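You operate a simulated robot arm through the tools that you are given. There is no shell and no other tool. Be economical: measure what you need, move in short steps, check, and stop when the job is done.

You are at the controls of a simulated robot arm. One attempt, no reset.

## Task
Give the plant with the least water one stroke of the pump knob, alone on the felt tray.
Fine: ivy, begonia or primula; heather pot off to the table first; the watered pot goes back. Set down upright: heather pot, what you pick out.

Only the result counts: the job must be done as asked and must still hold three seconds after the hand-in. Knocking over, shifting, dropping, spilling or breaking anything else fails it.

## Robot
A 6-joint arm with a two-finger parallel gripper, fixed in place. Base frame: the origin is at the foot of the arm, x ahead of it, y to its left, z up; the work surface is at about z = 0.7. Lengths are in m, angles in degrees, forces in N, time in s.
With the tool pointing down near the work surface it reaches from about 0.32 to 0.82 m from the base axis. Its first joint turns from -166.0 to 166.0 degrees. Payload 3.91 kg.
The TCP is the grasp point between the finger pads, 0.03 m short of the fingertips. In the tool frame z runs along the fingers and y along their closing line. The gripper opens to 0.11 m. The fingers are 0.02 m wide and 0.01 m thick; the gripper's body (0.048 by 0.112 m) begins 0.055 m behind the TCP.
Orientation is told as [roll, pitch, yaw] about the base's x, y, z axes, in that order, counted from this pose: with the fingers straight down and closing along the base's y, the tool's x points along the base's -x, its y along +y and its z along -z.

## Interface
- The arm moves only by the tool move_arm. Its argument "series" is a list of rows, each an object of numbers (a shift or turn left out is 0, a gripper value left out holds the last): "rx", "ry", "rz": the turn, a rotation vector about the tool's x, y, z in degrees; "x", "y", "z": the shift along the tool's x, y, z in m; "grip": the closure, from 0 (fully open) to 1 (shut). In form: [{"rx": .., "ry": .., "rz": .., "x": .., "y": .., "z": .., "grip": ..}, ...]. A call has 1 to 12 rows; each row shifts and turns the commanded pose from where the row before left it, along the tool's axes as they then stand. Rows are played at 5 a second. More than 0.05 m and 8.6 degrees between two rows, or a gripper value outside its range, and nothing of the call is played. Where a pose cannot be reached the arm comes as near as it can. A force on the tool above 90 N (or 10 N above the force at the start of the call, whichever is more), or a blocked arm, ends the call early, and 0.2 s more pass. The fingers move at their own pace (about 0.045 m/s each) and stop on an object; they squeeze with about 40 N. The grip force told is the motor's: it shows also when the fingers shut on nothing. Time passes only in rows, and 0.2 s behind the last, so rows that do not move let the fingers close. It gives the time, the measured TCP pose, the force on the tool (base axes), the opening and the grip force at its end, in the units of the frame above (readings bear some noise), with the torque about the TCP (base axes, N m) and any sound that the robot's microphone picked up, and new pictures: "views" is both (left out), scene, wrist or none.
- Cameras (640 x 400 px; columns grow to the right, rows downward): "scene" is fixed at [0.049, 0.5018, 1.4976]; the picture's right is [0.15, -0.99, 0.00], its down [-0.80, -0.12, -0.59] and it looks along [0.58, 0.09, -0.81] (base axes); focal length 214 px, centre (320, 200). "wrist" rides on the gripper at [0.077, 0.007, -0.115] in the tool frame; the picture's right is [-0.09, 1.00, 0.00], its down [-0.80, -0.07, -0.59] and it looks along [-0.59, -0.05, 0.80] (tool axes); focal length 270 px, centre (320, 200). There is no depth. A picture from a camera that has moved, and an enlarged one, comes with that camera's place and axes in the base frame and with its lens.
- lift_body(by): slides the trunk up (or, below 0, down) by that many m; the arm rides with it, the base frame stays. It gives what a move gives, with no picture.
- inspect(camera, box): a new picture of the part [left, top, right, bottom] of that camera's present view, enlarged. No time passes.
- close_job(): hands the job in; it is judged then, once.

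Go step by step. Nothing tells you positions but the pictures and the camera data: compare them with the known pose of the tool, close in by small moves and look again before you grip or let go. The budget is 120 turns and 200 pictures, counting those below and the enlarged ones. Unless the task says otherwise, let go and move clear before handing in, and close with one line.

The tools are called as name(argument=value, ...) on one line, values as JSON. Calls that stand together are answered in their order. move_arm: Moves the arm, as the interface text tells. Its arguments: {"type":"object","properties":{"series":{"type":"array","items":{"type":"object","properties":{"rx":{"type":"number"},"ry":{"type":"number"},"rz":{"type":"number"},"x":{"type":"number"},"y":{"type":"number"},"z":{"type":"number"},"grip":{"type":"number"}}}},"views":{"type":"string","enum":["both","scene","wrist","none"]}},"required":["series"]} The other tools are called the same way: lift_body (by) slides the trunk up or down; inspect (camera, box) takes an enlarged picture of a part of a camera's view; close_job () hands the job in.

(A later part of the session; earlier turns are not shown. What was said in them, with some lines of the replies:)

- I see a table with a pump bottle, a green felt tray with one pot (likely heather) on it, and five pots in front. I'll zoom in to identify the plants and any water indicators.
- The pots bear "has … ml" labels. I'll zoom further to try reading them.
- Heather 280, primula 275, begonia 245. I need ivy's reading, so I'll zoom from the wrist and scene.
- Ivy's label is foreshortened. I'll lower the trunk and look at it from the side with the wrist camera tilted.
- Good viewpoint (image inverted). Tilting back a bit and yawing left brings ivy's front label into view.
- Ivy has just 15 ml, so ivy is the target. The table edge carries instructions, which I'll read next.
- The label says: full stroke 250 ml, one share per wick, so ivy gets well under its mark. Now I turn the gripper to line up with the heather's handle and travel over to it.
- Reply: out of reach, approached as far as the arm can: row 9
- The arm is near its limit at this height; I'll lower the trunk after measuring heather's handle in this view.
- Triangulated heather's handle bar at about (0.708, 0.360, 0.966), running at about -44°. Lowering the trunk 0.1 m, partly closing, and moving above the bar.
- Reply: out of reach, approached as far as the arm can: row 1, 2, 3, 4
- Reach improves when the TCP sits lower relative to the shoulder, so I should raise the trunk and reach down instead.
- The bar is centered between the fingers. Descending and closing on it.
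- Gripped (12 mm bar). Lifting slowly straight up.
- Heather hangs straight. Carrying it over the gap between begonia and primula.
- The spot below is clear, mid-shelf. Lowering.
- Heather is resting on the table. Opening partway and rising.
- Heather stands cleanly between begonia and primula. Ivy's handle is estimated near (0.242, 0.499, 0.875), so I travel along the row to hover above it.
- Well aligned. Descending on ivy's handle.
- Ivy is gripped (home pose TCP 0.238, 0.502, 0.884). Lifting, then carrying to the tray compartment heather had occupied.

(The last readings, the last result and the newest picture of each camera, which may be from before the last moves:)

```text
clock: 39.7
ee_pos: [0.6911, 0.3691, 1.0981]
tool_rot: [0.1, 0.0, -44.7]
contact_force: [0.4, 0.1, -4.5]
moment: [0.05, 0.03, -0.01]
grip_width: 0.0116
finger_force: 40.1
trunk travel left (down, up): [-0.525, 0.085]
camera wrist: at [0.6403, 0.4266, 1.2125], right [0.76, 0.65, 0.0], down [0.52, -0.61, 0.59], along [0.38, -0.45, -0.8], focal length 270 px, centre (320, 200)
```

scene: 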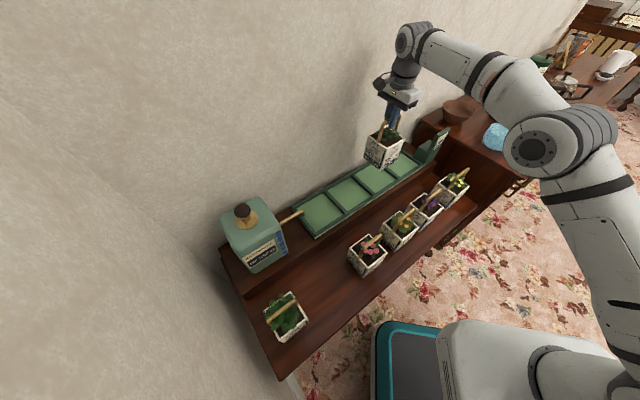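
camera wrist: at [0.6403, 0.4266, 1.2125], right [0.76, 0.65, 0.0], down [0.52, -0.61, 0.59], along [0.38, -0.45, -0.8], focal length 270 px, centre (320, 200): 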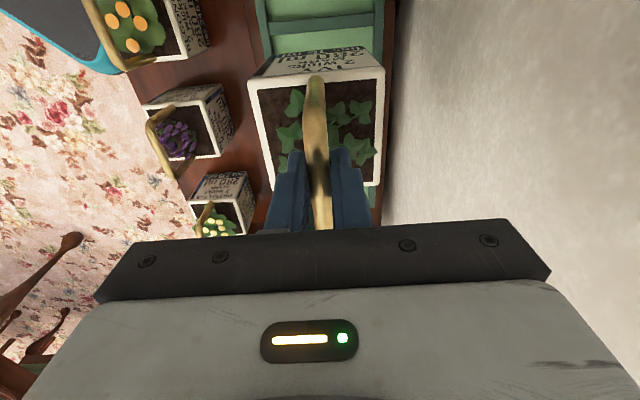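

Fine-tuning to heather's old pose and lowering.

move_arm(series=[{"x": -0.0105, "y": 0.004, "z": 0.02}, {"z": 0.03}, {"z": 0.03}, {"z": 0.025}, {}], views="both")

```text
clock: 40.9
ee_pos: [0.7017, 0.364, 0.995]
tool_rot: [0.1, -0.1, -44.8]
contact_force: [-0.2, 0.4, -4.5]
moment: [0.01, 0.05, 0.0]
grip_width: 0.0114
finger_force: 39.8
trunk travel left (down, up): [-0.525, 0.085]
camera wrist: at [0.6512, 0.4226, 1.1086], right [0.76, 0.65, 0.0], down [0.52, -0.61, 0.59], along [0.38, -0.45, -0.8], focal length 270 px, centre (320, 200)
```

scene: 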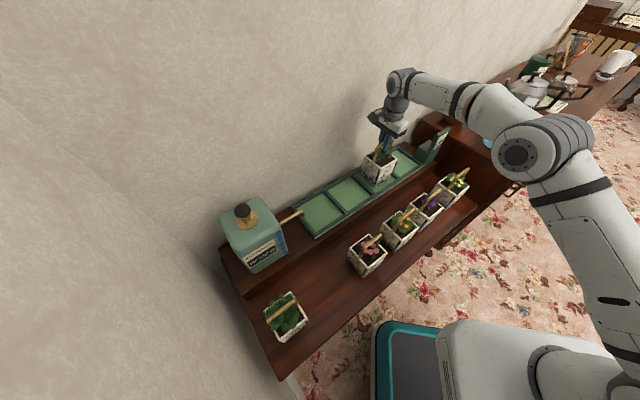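
wrist: 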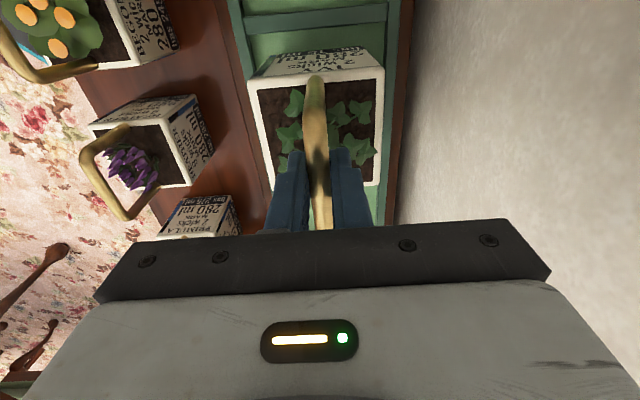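

move_arm(series=[{"z": 0.01}, {"z": 0.005}, {}], views="none")

move_arm(series=[{"z": 0.003}, {"z": 0.002}, {}], views="wrist")

```text
clock: 41.7
ee_pos: [0.7013, 0.3654, 0.9803]
tool_rot: [0.1, 0.0, -44.7]
contact_force: [0.8, 0.9, -5.2]
moment: [0.01, 0.03, 0.0]
grip_width: 0.0115
finger_force: 40.2
trunk travel left (down, up): [-0.525, 0.085]
```

```text
clock: 42.5
ee_pos: [0.7003, 0.3648, 0.9766]
tool_rot: [0.2, 0.0, -44.8]
contact_force: [0.8, 0.3, 3.3]
moment: [-0.03, 0.01, 0.0]
grip_width: 0.0117
finger_force: 39.7
trunk travel left (down, up): [-0.525, 0.085]
camera wrist: at [0.6506, 0.422, 1.0898], right [0.76, 0.65, 0.0], down [0.52, -0.62, 0.59], along [0.39, -0.45, -0.8], focal length 270 px, centre (320, 200)
```

wrist: 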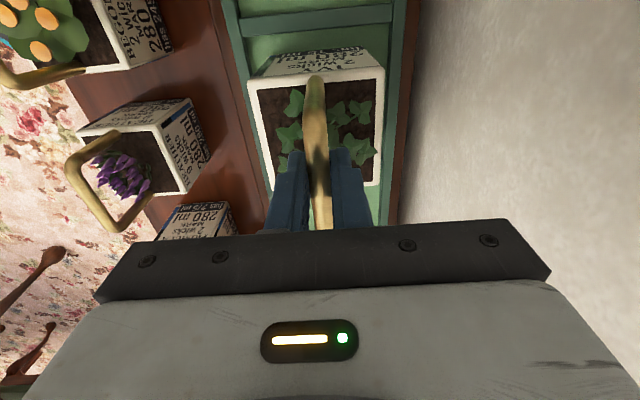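

Ivy rests on the felt. Releasing and rising.

move_arm(series=[{"grip": 0.75}, {"grip": 0.4}, {}, {}, {"z": -0.02}, {"z": -0.03}, {"z": -0.04}, {"z": -0.035}])

inspect(camera="scene", box=[200, 130, 460, 290])

inspect(camera="scene", box=[345, 120, 455, 200])

```text
clock: 44.3
ee_pos: [0.7017, 0.3633, 1.1001]
tool_rot: [0.0, 0.0, -44.7]
contact_force: [0.3, 0.0, -0.1]
moment: [0.01, 0.03, -0.02]
grip_width: 0.0655
finger_force: 0.1
trunk travel left (down, up): [-0.525, 0.085]
camera wrist: at [0.6515, 0.4222, 1.2133], right [0.76, 0.65, 0.0], down [0.52, -0.61, 0.59], along [0.38, -0.45, -0.8], focal length 270 px, centre (320, 200)
```

scene: 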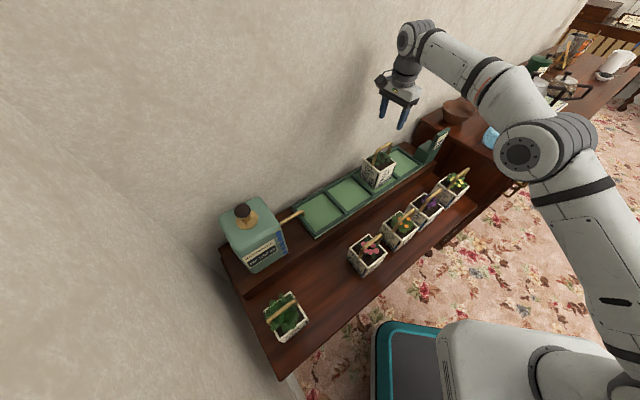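
wrist: 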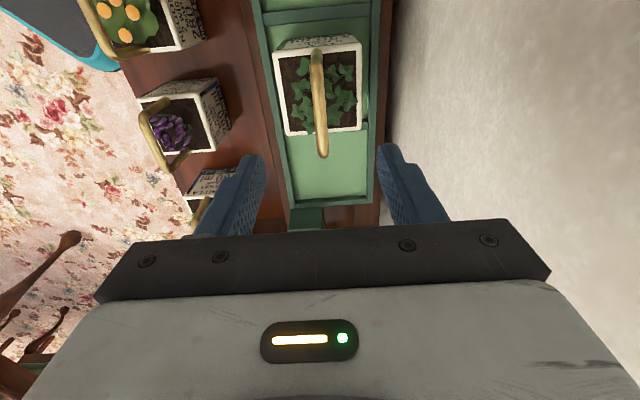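

```text
2.46 times, centred on (330, 210) of scene
camera zoom: at [0.049, 0.5018, 1.4976], right [0.15, -0.99, 0.0], down [-0.8, -0.12, -0.59], along [0.58, 0.09, -0.81], focal length 528 px, centre (295, 175)
```

zoom: 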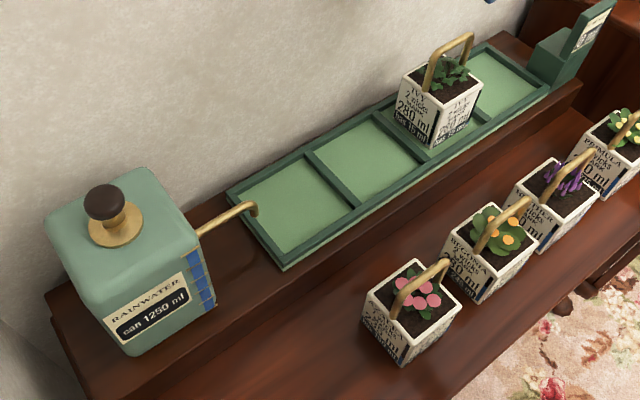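

```text
5.00 times, centred on (400, 160) of scene
camera zoom: at [0.049, 0.5018, 1.4976], right [0.15, -0.99, 0.0], down [-0.8, -0.12, -0.59], along [0.58, 0.09, -0.81], focal length 1072 px, centre (-80, 400)
```

zoom: 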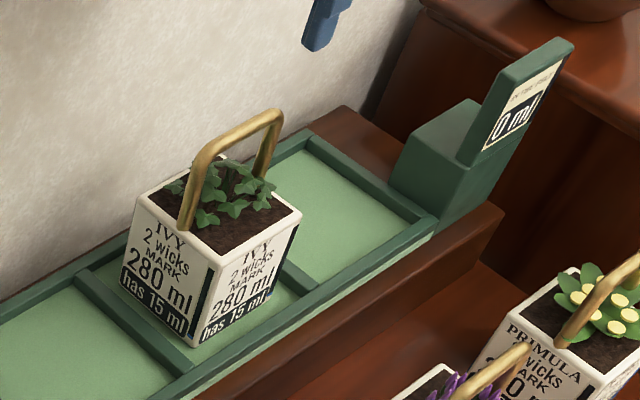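

Ivy is alone on the tray (still 15 ml, felt 0 ml). The pump knob triangulates to about (0.320, 0.745), top z≈1.03. I'll raise the trunk for reach, back off from the wall, turn and shut the gripper.

lift_body(by=0.08)

move_arm(series=[{"y": -0.04, "grip": 1}, {"y": -0.04}, {"y": -0.04}, {"y": -0.04}, {"y": -0.04}], views="none")

move_arm(series=[{"rz": -8.3}, {"rz": -8.3}, {"rz": -8.3}, {"rz": -8.3}, {"rz": -8.3}, {"rz": -8.3}, {"rz": -8.3}, {"rz": -8.3}, {"rz": -8.3}, {"rz": -8.3}, {"rz": -7.5}], views="wrist")

```text
clock: 45.5
ee_pos: [0.7014, 0.3646, 1.1801]
tool_rot: [0.0, 0.0, -44.8]
contact_force: [0.2, -1.4, 0.1]
moment: [-0.01, -0.01, 0.01]
grip_width: 0.0659
finger_force: 0.1
trunk travel left (down, up): [-0.605, 0.005]
```

```text
clock: 46.7
ee_pos: [0.56, 0.2196, 1.179]
tool_rot: [0.2, -0.1, -44.7]
contact_force: [-1.6, -0.3, -0.4]
moment: [0.01, -0.01, 0.0]
grip_width: 0.0
finger_force: 37.7
trunk travel left (down, up): [-0.605, 0.005]
```

```text
clock: 49.1
ee_pos: [0.5617, 0.2211, 1.1797]
tool_rot: [-0.1, -0.1, 45.9]
contact_force: [0.7, -0.4, 0.5]
moment: [0.01, 0.0, -0.04]
grip_width: 0.0
finger_force: 38.0
trunk travel left (down, up): [-0.605, 0.005]
camera wrist: at [0.5021, 0.1705, 1.2929], right [-0.65, 0.76, 0.0], down [0.61, 0.53, 0.6], along [0.45, 0.39, -0.8], focal length 270 px, centre (320, 200)
```

wrist: 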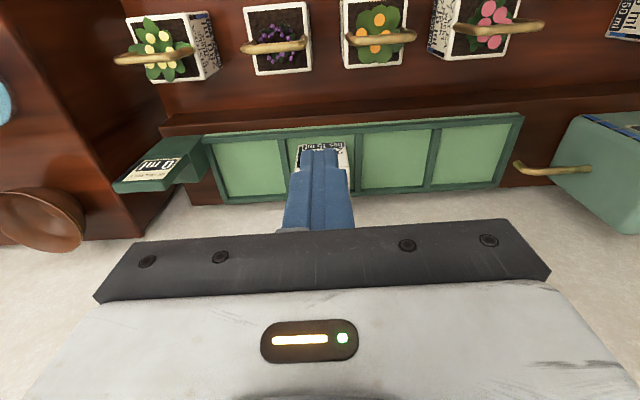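

move_arm(series=[{"x": -0.0073, "y": 0.045}, {"x": -0.0073, "y": 0.045}, {"x": -0.0073, "y": 0.045}, {"x": -0.0073, "y": 0.045}, {"x": -0.0073, "y": 0.045}, {"x": -0.0073, "y": 0.045}, {"x": -0.0073, "y": 0.045}, {"x": -0.0073, "y": 0.045}, {"x": -0.0073, "y": 0.045}, {"x": -0.0073, "y": 0.045}, {"x": -0.0073, "y": 0.045}, {"x": -0.0073, "y": 0.045}])

```text
clock: 51.7
ee_pos: [0.235, 0.6635, 1.1777]
tool_rot: [-0.1, -0.1, 45.7]
contact_force: [-0.5, 0.1, -0.1]
moment: [-0.02, -0.02, -0.02]
grip_width: 0.0
finger_force: 37.4
trunk travel left (down, up): [-0.605, 0.005]
camera wrist: at [0.1757, 0.6118, 1.292], right [-0.65, 0.76, 0.0], down [0.61, 0.52, 0.6], along [0.45, 0.39, -0.8], focal length 270 px, centre (320, 200)
```

scene: 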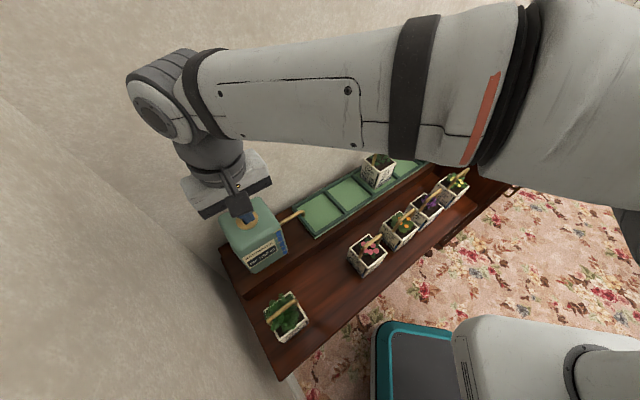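
wrist: 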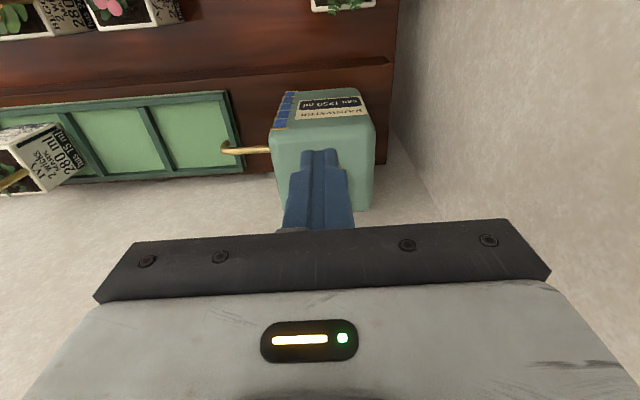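

The knob is hidden behind the fingers; I'll open them briefly to verify its location.

move_arm(series=[{"grip": 0}, {}, {}, {}, {}, {}], views="wrist")

```text
clock: 53.1
ee_pos: [0.2346, 0.6622, 1.1791]
tool_rot: [0.0, -0.1, 45.7]
contact_force: [0.4, 0.5, 0.2]
moment: [0.01, 0.0, 0.02]
grip_width: 0.1101
finger_force: 0.0
trunk travel left (down, up): [-0.605, 0.005]
camera wrist: at [0.1765, 0.6103, 1.2926], right [-0.65, 0.76, 0.0], down [0.61, 0.52, 0.6], along [0.45, 0.39, -0.8], focal length 270 px, centre (320, 200)
```

wrist: 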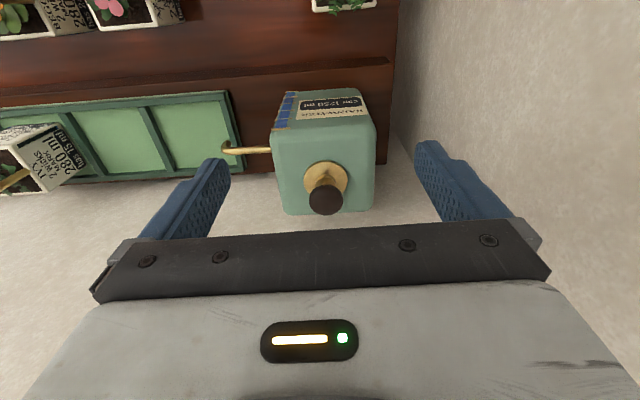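

Knob is exactly where predicted. Shutting the gripper and moving directly above it.

move_arm(series=[{"grip": 1}, {}, {}, {}, {"x": -0.03, "y": -0.001}, {"x": -0.03, "y": -0.001}, {"x": -0.03, "y": -0.001}, {"x": -0.029}, {}])

```text
clock: 55.1
ee_pos: [0.303, 0.7071, 1.1721]
tool_rot: [0.0, -0.1, 45.7]
contact_force: [0.0, -0.4, 0.6]
moment: [-0.01, -0.03, 0.01]
grip_width: 0.0
finger_force: 37.2
out of reach, approached as far as the arm can: row 7, 8
trunk travel left (down, up): [-0.605, 0.005]
camera wrist: at [0.2445, 0.6557, 1.2846], right [-0.65, 0.76, 0.0], down [0.61, 0.52, 0.6], along [0.45, 0.39, -0.8], focal length 270 px, centre (320, 200)
```

scene: 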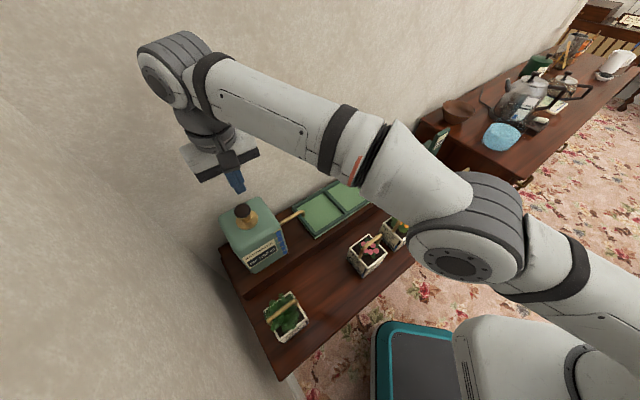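
wrist: 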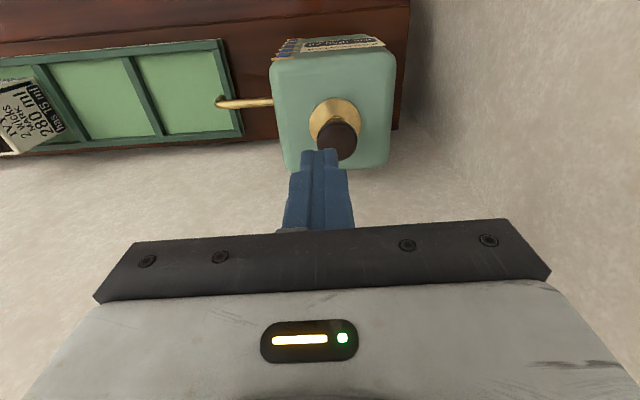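

Reach is limited at this height; going lower first (tips still above the knob), then outward.

move_arm(series=[{"z": 0.035}, {"z": 0.035}, {"x": -0.02, "y": -0.004}, {"x": -0.018}, {}])

```text
clock: 56.3
ee_pos: [0.3262, 0.7157, 1.1002]
tool_rot: [0.0, -0.1, 45.8]
contact_force: [-0.6, 0.4, 0.1]
moment: [0.04, 0.04, 0.0]
grip_width: 0.0
finger_force: 37.9
out of reach, approached as far as the arm can: row 4
trunk travel left (down, up): [-0.605, 0.005]
camera wrist: at [0.2678, 0.6641, 1.2126], right [-0.65, 0.76, 0.0], down [0.61, 0.52, 0.6], along [0.45, 0.39, -0.8], focal length 270 px, centre (320, 200)
```

scene: 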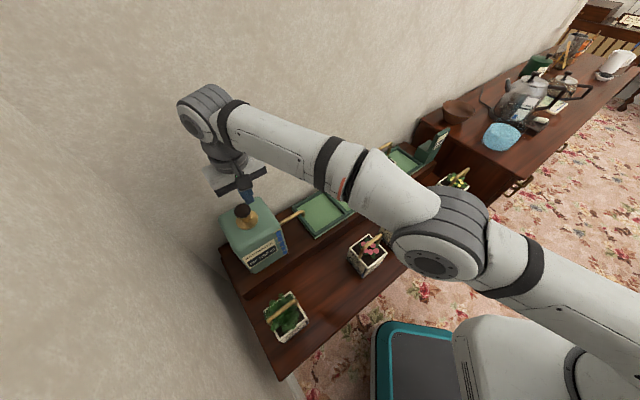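
wrist: 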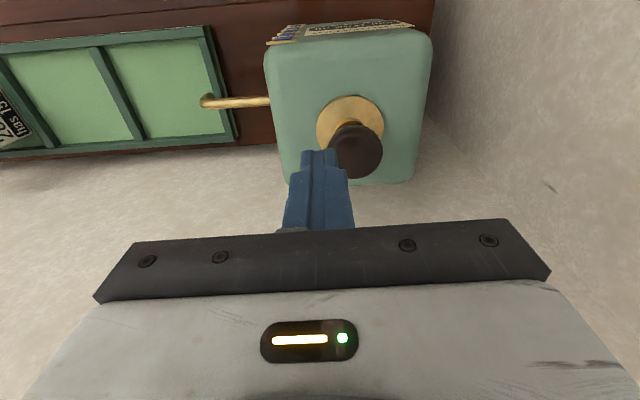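

Tilting the tool outward about 20° gains the missing reach.

move_arm(series=[{"ry": -7}, {"ry": -7}, {"ry": -7}, {}], views="wrist")

```text
clock: 57.3
ee_pos: [0.3276, 0.7159, 1.0985]
tool_rot: [0.0, -21.2, 45.8]
contact_force: [0.1, 0.0, 0.0]
moment: [-0.01, -0.04, -0.02]
grip_width: 0.0001
finger_force: 37.6
trunk travel left (down, up): [-0.605, 0.005]
camera wrist: at [0.243, 0.6385, 1.1768], right [-0.66, 0.75, 0.03], down [0.42, 0.33, 0.84], along [0.63, 0.57, -0.54], focal length 270 px, centre (320, 200)
```

wrist: 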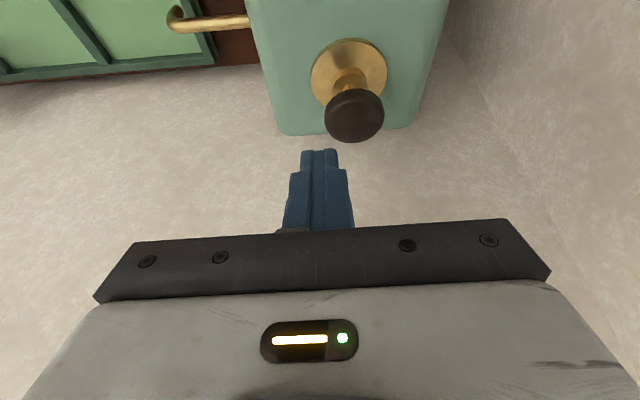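

Knob confirmed at the prediction. Sliding the tip over the knob's center.

move_arm(series=[{"y": 0.013, "x": -0.005, "z": 0.002}, {"y": 0.0127, "x": -0.0045, "z": 0.0017}, {}])

inspect(camera="wrist", box=[220, 20, 420, 220])

inspect(camera="scene", box=[190, 150, 310, 270])

```text
clock: 58.1
ee_pos: [0.3155, 0.7418, 1.098]
tool_rot: [0.0, -21.1, 45.7]
contact_force: [-0.2, -0.1, -0.5]
moment: [-0.01, 0.0, -0.01]
grip_width: 0.0
finger_force: 37.7
trunk travel left (down, up): [-0.605, 0.005]
camera wrist: at [0.2312, 0.6638, 1.1767], right [-0.66, 0.75, 0.03], down [0.42, 0.33, 0.84], along [0.63, 0.57, -0.54], focal length 270 px, centre (320, 200)
```

scene: 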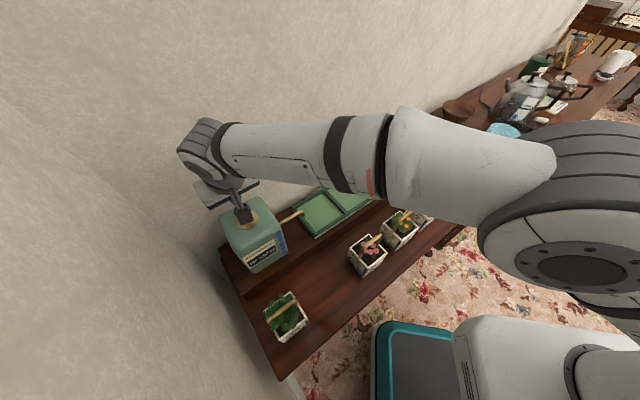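
wrist: 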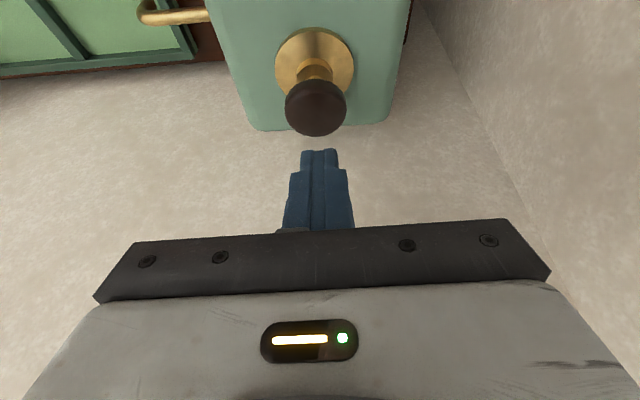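

```text
2.00 times, centred on (320, 120) of wrist
camera zoom: at [0.2312, 0.6638, 1.1767], right [-0.66, 0.75, 0.03], down [0.42, 0.33, 0.84], along [0.63, 0.57, -0.54], focal length 541 px, centre (320, 360)
```

zoom: 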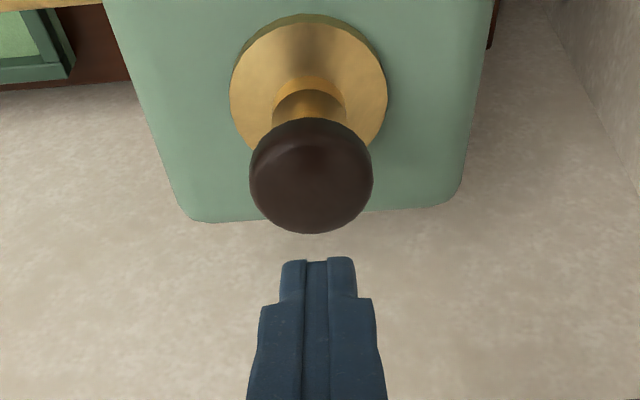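

```text
3.33 times, centred on (250, 210) of scene
camera zoom: at [0.049, 0.5018, 1.4976], right [0.15, -0.99, 0.0], down [-0.8, -0.12, -0.59], along [0.58, 0.09, -0.81], focal length 715 px, centre (553, 167)
```

zoom: 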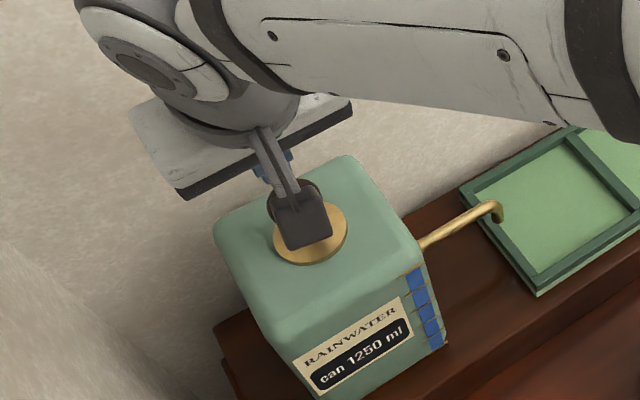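

Tip is above the knob. Descending gently until contact.

move_arm(series=[{"z": 0.0112, "x": 0.0043}, {"z": 0.0112, "x": 0.0043}, {"z": 0.0056, "x": 0.0022}, {}], views="wrist")

```text
clock: 59.1
ee_pos: [0.3148, 0.7416, 1.0684]
tool_rot: [0.0, -21.0, 45.7]
contact_force: [0.5, 1.1, 1.2]
moment: [0.04, -0.04, -0.06]
grip_width: 0.0
finger_force: 38.1
trunk travel left (down, up): [-0.605, 0.005]
camera wrist: at [0.2311, 0.6637, 1.1465], right [-0.66, 0.75, 0.03], down [0.42, 0.33, 0.84], along [0.63, 0.57, -0.54], focal length 270 px, centre (320, 200)
```

wrist: 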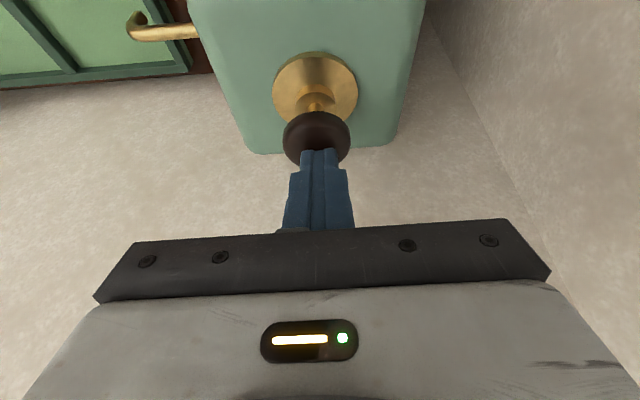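

move_arm(series=[{"x": 0.004}, {"z": 0.0047, "x": 0.0018}, {"z": 0.0047, "x": 0.0018}, {"z": 0.0047, "x": 0.0018}, {"z": 0.0047, "x": 0.0018}], views="wrist")

```text
clock: 60.3
ee_pos: [0.3122, 0.7387, 1.0512]
tool_rot: [0.1, -21.4, 45.7]
contact_force: [0.1, -1.1, 20.2]
moment: [0.0, 0.01, -0.03]
grip_width: 0.0003
finger_force: 38.0
trunk travel left (down, up): [-0.605, 0.005]
heard: click
camera wrist: at [0.2282, 0.6601, 1.1292], right [-0.66, 0.75, 0.03], down [0.42, 0.33, 0.85], along [0.63, 0.57, -0.53], focal length 270 px, centre (320, 200)
```

wrist: 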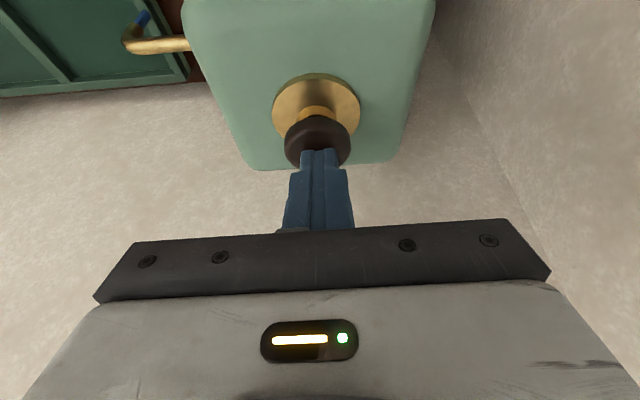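

A click and water is flowing from the spout. I'll check the felt readout and bottle level before anything more.

inspect(camera="scene", box=[200, 120, 460, 290])

```text
2.35 times, centred on (330, 205) of scene
camera zoom: at [0.049, 0.5018, 1.4976], right [0.15, -0.99, 0.0], down [-0.8, -0.12, -0.59], along [0.58, 0.09, -0.81], focal length 505 px, centre (296, 188)
```

zoom: 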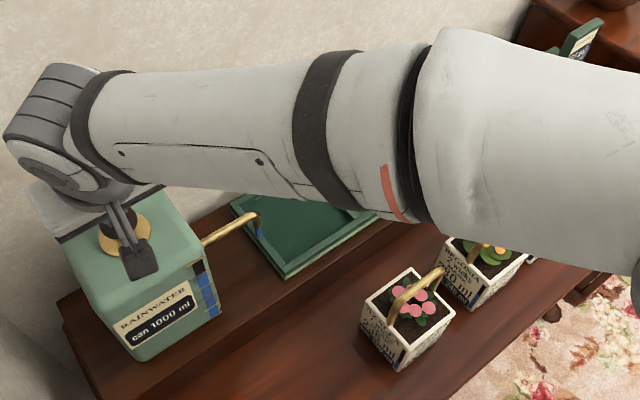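

Can now reads 1000 ml: one full 250 ml stroke is done. Lifting straight off the knob.

move_arm(series=[{"z": -0.028, "x": -0.0108}, {"z": -0.028, "x": -0.0108}, {"z": -0.019, "x": -0.007}, {"x": 0.03}, {"x": 0.04}, {"x": 0.04}, {"x": 0.04}])

inspect(camera="scene", box=[200, 120, 460, 290])

```text
clock: 61.9
ee_pos: [0.2139, 0.6383, 1.0729]
tool_rot: [0.0, -21.1, 45.8]
contact_force: [0.0, -0.5, 0.4]
moment: [0.0, -0.03, -0.01]
grip_width: 0.0002
finger_force: 37.3
trunk travel left (down, up): [-0.605, 0.005]
camera wrist: at [0.13, 0.5605, 1.151], right [-0.66, 0.75, 0.03], down [0.42, 0.33, 0.84], along [0.63, 0.57, -0.54], focal length 270 px, centre (320, 200)
```

scene: 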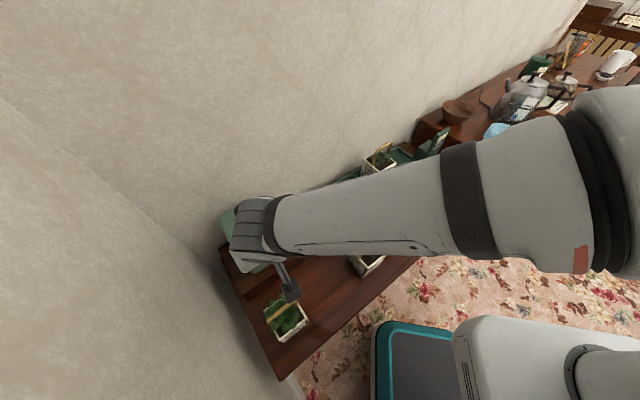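
wrist: 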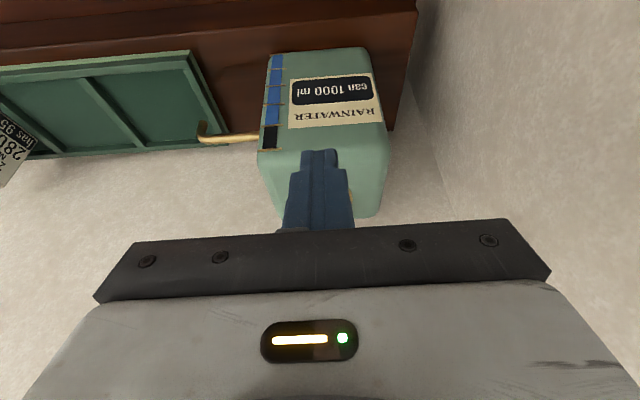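

```text
2.35 times, centred on (330, 205) of scene
camera zoom: at [0.049, 0.5018, 1.4976], right [0.15, -0.99, 0.0], down [-0.8, -0.12, -0.59], along [0.58, 0.09, -0.81], focal length 505 px, centre (296, 188)
```

zoom: 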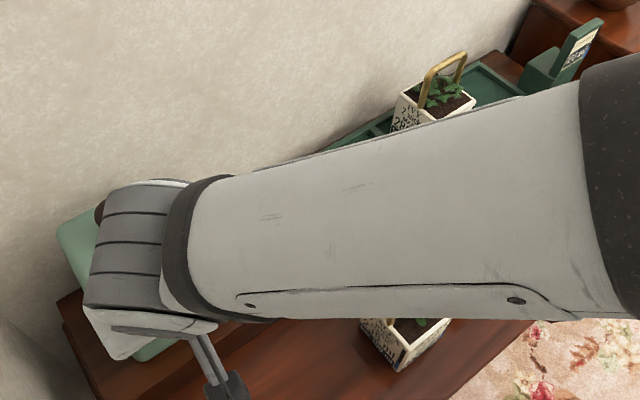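

Ivy's label has risen. Untilting, rising, then heading back to ivy.

move_arm(series=[{"ry": 7}, {"ry": 7}, {"ry": 7.1}, {"z": -0.04}, {"z": -0.04}, {"z": -0.02}, {"x": 0.0073, "y": -0.045}, {"x": 0.0073, "y": -0.045}, {"x": 0.0073, "y": -0.045}, {"x": 0.0073, "y": -0.045}, {"x": 0.0073, "y": -0.045}, {"x": 0.0073, "y": -0.045}], views="none")

move_arm(series=[{"y": -0.045}, {"y": -0.045}, {"y": -0.045}, {"y": -0.045}], views="wrist")

```text
clock: 64.5
ee_pos: [0.378, 0.4191, 1.1747]
tool_rot: [0.0, 0.0, 45.8]
contact_force: [0.1, -0.2, -0.6]
moment: [-0.02, 0.02, 0.01]
grip_width: 0.0
finger_force: 37.8
trunk travel left (down, up): [-0.605, 0.005]
```

```text
clock: 65.5
ee_pos: [0.5087, 0.2925, 1.1734]
tool_rot: [0.1, 0.0, 45.9]
contact_force: [-0.1, 0.5, 0.7]
moment: [0.01, 0.02, 0.01]
grip_width: 0.0
finger_force: 38.2
trunk travel left (down, up): [-0.605, 0.005]
camera wrist: at [0.4494, 0.2408, 1.2867], right [-0.65, 0.76, 0.0], down [0.61, 0.52, 0.59], along [0.45, 0.39, -0.8], focal length 270 px, centre (320, 200)
```

wrist: 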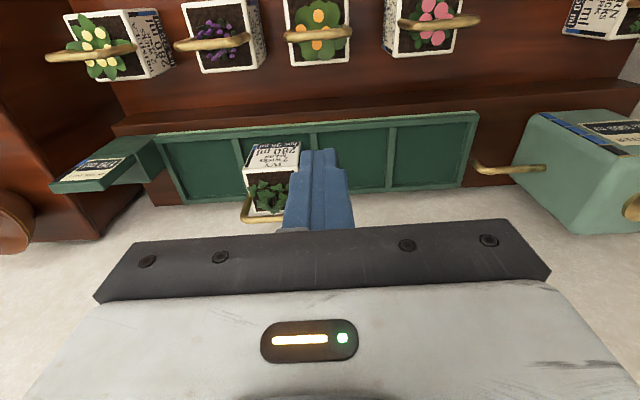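

inspect(camera="wrist", box=[40, 120, 320, 220])

move_arm(series=[{"rz": 8.3, "grip": 0.4}, {"rz": 8.3}, {"rz": 8.3}, {"rz": 8.3}, {"rz": 8.3}, {"rz": 8.3}, {"rz": 8.3}, {"rz": 8.3}, {"rz": 8.3}, {"rz": 8.3}, {"rz": 7.7}], views="none")

lift_body(by=-0.08)

```text
2.29 times, centred on (180, 170) of wrist
camera zoom: at [0.4494, 0.2408, 1.2867], right [-0.65, 0.76, 0.0], down [0.61, 0.52, 0.59], along [0.45, 0.39, -0.8], focal length 618 px, centre (640, 269)
```

zoom: 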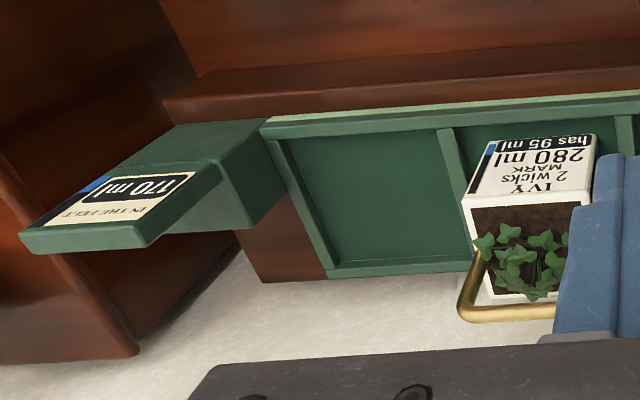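

```text
clock: 67.9
ee_pos: [0.5071, 0.2933, 1.1741]
tool_rot: [0.0, 0.0, -45.0]
contact_force: [0.0, 0.0, 0.5]
moment: [-0.01, -0.01, -0.02]
grip_width: 0.0661
finger_force: 0.0
trunk travel left (down, up): [-0.605, 0.005]
```

```text
clock: 69.1
ee_pos: [0.5069, 0.2936, 1.0951]
tool_rot: [0.0, 0.0, -45.0]
contact_force: [0.1, 0.1, -0.1]
moment: [0.03, 0.02, -0.03]
grip_width: 0.0661
finger_force: 0.2
trunk travel left (down, up): [-0.525, 0.085]
```

Ivy has 95 ml, felt 170 ml – soaked as expected. Going back above ivy to pick it up.

move_arm(series=[{"x": -0.0173, "y": 0.0375}, {"x": -0.0173, "y": 0.0375}, {"x": -0.0173, "y": 0.0375}, {"x": -0.0173, "y": 0.0375}, {"x": -0.0175, "y": 0.0377}, {"z": 0.03}, {}], views="wrist")

```text
clock: 70.7
ee_pos: [0.7, 0.3638, 1.0623]
tool_rot: [0.0, 0.0, -45.0]
contact_force: [0.0, -0.1, 0.0]
moment: [-0.02, 0.0, 0.02]
grip_width: 0.066
finger_force: 0.1
trunk travel left (down, up): [-0.525, 0.085]
camera wrist: at [0.6513, 0.4218, 1.1757], right [0.77, 0.64, 0.0], down [0.52, -0.62, 0.59], along [0.38, -0.46, -0.8], focal length 270 px, centre (320, 200)
```

wrist: 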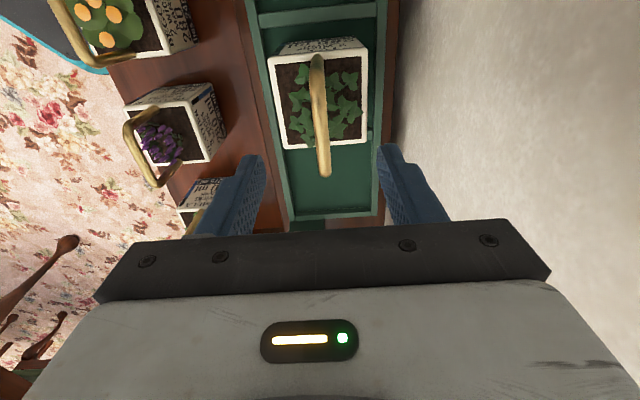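

Centered. Descending, gripping and lifting.

move_arm(series=[{"z": 0.03}, {"z": 0.03}, {"z": 0.026}, {"grip": 1}, {}, {}, {}, {}], views="none")

move_arm(series=[{"z": -0.015}, {"z": -0.025}, {"z": -0.03}, {"z": -0.03}, {"z": -0.023}, {}], views="wrist")

```text
clock: 72.5
ee_pos: [0.7006, 0.3653, 0.9779]
tool_rot: [0.0, 0.0, -45.0]
contact_force: [0.1, 0.1, -0.3]
moment: [-0.03, 0.03, 0.11]
grip_width: 0.0113
finger_force: 39.9
trunk travel left (down, up): [-0.525, 0.085]
```

```text
clock: 73.9
ee_pos: [0.7, 0.3647, 1.0996]
tool_rot: [0.1, -0.1, -45.1]
contact_force: [0.4, 0.0, -5.8]
moment: [0.06, 0.05, -0.06]
grip_width: 0.0112
finger_force: 39.8
trunk travel left (down, up): [-0.525, 0.085]
camera wrist: at [0.6506, 0.4227, 1.2139], right [0.77, 0.64, 0.0], down [0.52, -0.62, 0.59], along [0.38, -0.46, -0.8], focal length 270 px, centre (320, 200)
```

wrist: 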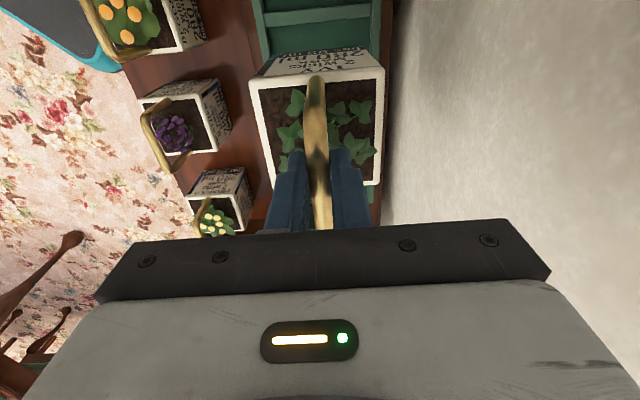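

Returning ivy to its original spot.

move_arm(series=[{"x": 0.02, "y": -0.0108}, {"x": 0.04, "y": -0.0216}, {"x": 0.04, "y": -0.0216}, {"x": 0.04, "y": -0.0216}, {"x": 0.04, "y": -0.0216}, {"x": 0.04, "y": -0.0216}, {"x": 0.04, "y": -0.0216}, {"x": 0.04, "y": -0.0216}, {"x": 0.04, "y": -0.0216}, {"x": 0.04, "y": -0.0216}, {"x": 0.0437, "y": -0.0237}, {}])

```text
clock: 76.5
ee_pos: [0.2384, 0.5032, 1.0995]
tool_rot: [0.1, 0.0, -45.0]
contact_force: [0.2, 0.0, -5.9]
moment: [0.04, 0.05, 0.01]
grip_width: 0.0114
finger_force: 39.9
trunk travel left (down, up): [-0.525, 0.085]
camera wrist: at [0.1888, 0.5607, 1.2134], right [0.77, 0.64, 0.0], down [0.52, -0.62, 0.6], along [0.38, -0.46, -0.8], focal length 270 px, centre (320, 200)
```

scene: 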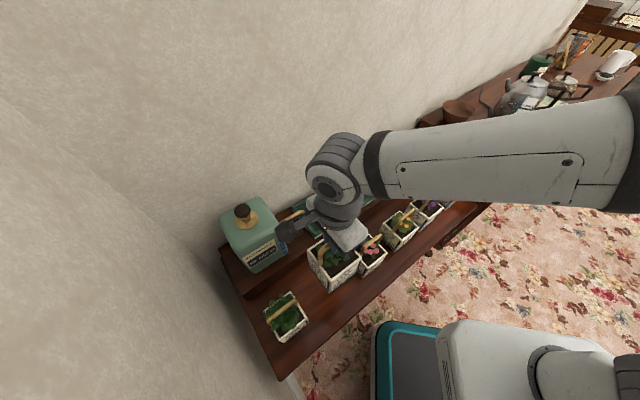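
wrist: 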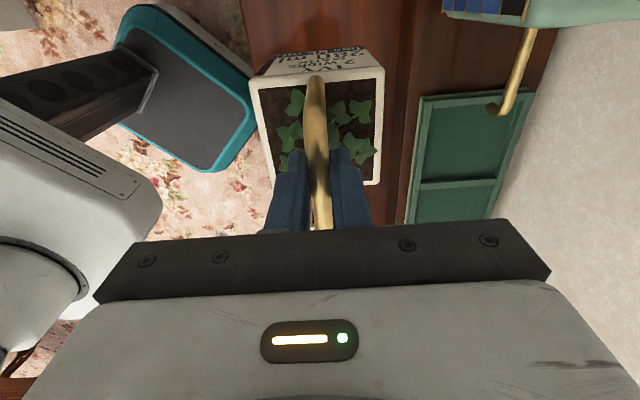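

Exactly over the home pose. Lowering to just above the table.

move_arm(series=[{"z": 0.03}, {"z": 0.04}, {"z": 0.04}, {"z": 0.04}, {"z": 0.035}, {"z": 0.015}, {"z": 0.008}, {}], views="wrist")

move_arm(series=[{"z": 0.003}, {"z": 0.002}, {}], views="none")

```text
clock: 78.3
ee_pos: [0.2385, 0.5022, 0.8924]
tool_rot: [-0.1, -0.1, -45.0]
contact_force: [0.2, -0.5, -4.9]
moment: [0.03, 0.03, 0.02]
grip_width: 0.0115
finger_force: 39.9
trunk travel left (down, up): [-0.525, 0.085]
camera wrist: at [0.1892, 0.5603, 1.0053], right [0.77, 0.64, 0.0], down [0.52, -0.62, 0.6], along [0.38, -0.46, -0.8], focal length 270 px, centre (320, 200)
```

wrist: 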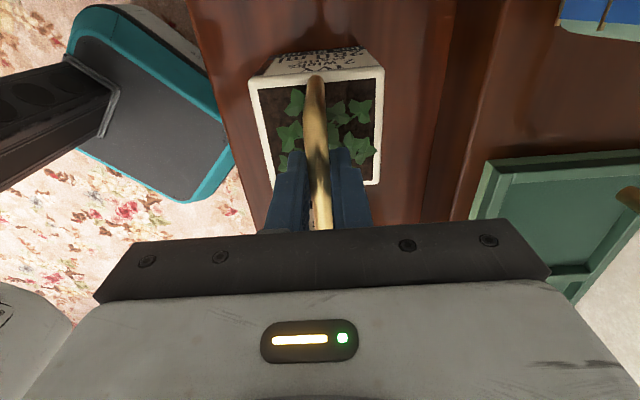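

```text
clock: 79.1
ee_pos: [0.2374, 0.5021, 0.8878]
tool_rot: [0.0, 0.0, -45.0]
contact_force: [-0.9, 0.3, -7.3]
moment: [0.06, 0.03, -0.03]
grip_width: 0.0114
finger_force: 40.6
trunk travel left (down, up): [-0.525, 0.085]
```

move_arm(series=[{"z": 0.002}, {"z": 0.002}, {}], views="none")

```text
clock: 79.9
ee_pos: [0.238, 0.502, 0.8869]
tool_rot: [0.3, 0.1, -45.0]
contact_force: [-1.3, -0.2, 28.1]
moment: [-0.48, -0.46, -0.06]
grip_width: 0.0112
finger_force: 40.0
trunk travel left (down, up): [-0.525, 0.085]
```

Firm contact. Easing up a touch, releasing and rising.

move_arm(series=[{"z": -0.0015}, {"grip": 0.75}, {"grip": 0.4}, {}, {}, {"z": -0.02}, {"z": -0.03}, {"z": -0.04}, {"z": -0.04}, {"z": -0.04}, {"z": -0.04}])

move_arm(series=[{"y": -0.04}, {"y": -0.04}, {"y": -0.04}, {"y": -0.04}, {"y": -0.04}])

inspect(camera="scene", box=[210, 130, 480, 350])

```text
clock: 82.3
ee_pos: [0.2392, 0.5034, 1.0951]
tool_rot: [0.0, -0.1, -45.1]
contact_force: [0.7, -0.8, 0.2]
moment: [0.02, 0.01, -0.01]
grip_width: 0.0658
finger_force: 0.1
trunk travel left (down, up): [-0.525, 0.085]
camera wrist: at [0.1886, 0.5607, 1.2094], right [0.77, 0.64, 0.0], down [0.52, -0.62, 0.6], along [0.38, -0.46, -0.8], focal length 270 px, centre (320, 200)
```

scene: 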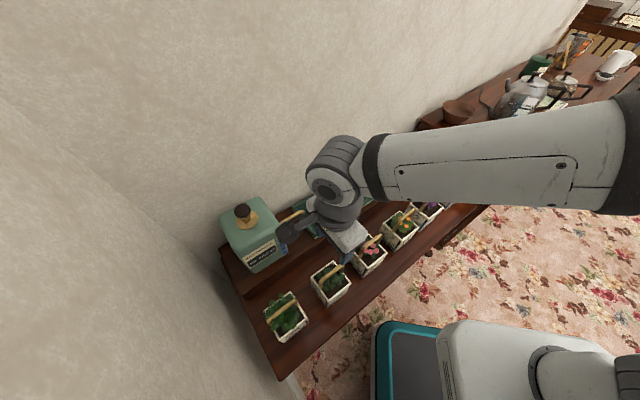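
wrist: 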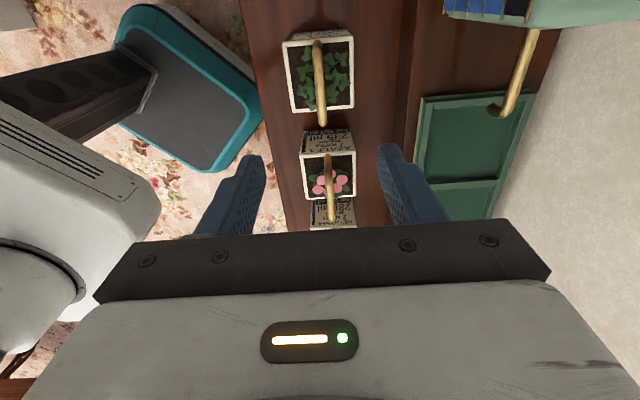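

```text
clock: 83.5
ee_pos: [0.0979, 0.3591, 1.0956]
tool_rot: [0.2, 0.0, -45.1]
contact_force: [0.1, -1.4, -0.4]
moment: [-0.01, 0.02, 0.0]
grip_width: 0.066
finger_force: 0.0
trunk travel left (down, up): [-0.525, 0.085]
camera wrist: at [0.0475, 0.4174, 1.2085], right [0.77, 0.64, 0.0], down [0.52, -0.62, 0.59], along [0.38, -0.46, -0.8], focal length 270 px, centre (320, 200)
```

scene: 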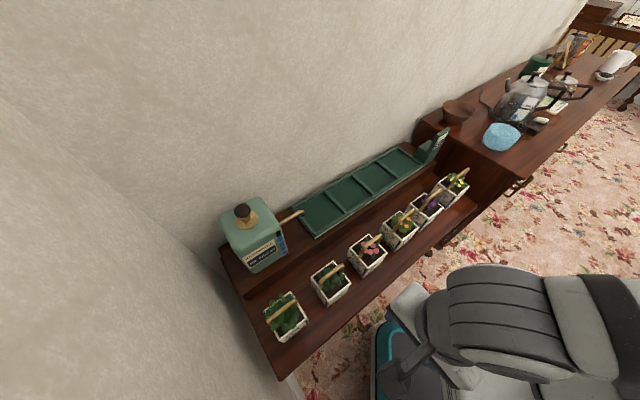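
wrist: 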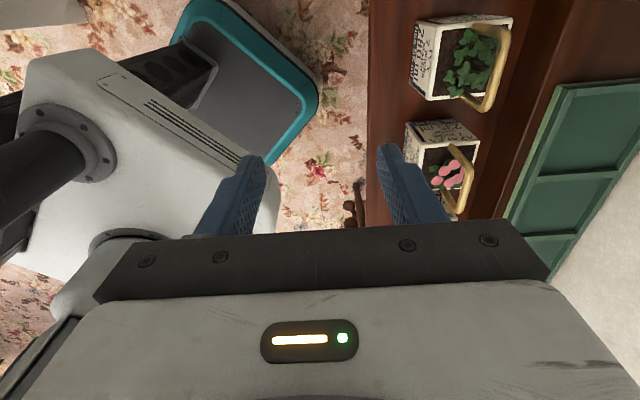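

```text
1.82 times, centred on (345, 240) of scene
camera zoom: at [0.049, 0.5018, 1.4976], right [0.15, -0.99, 0.0], down [-0.8, -0.12, -0.59], along [0.58, 0.09, -0.81], focal length 390 px, centre (274, 127)
```

zoom: 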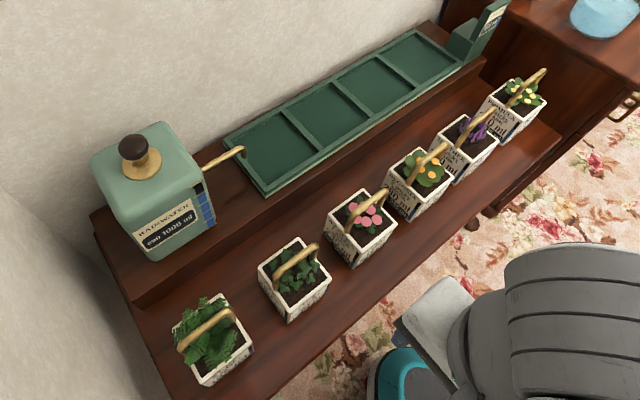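

Everything is upright: heather is on the table, ivy is back in its place, the can reads 1000 ml and the gripper is clear. Handing in.

close_job()

```text
The job is handed in.
```

I handed in the job: the ivy, the driest of the three at 15 ml, got one full stroke alone on the felt tray, now reads 95 ml, and is back in its place; the heather pot stands upright on the table.
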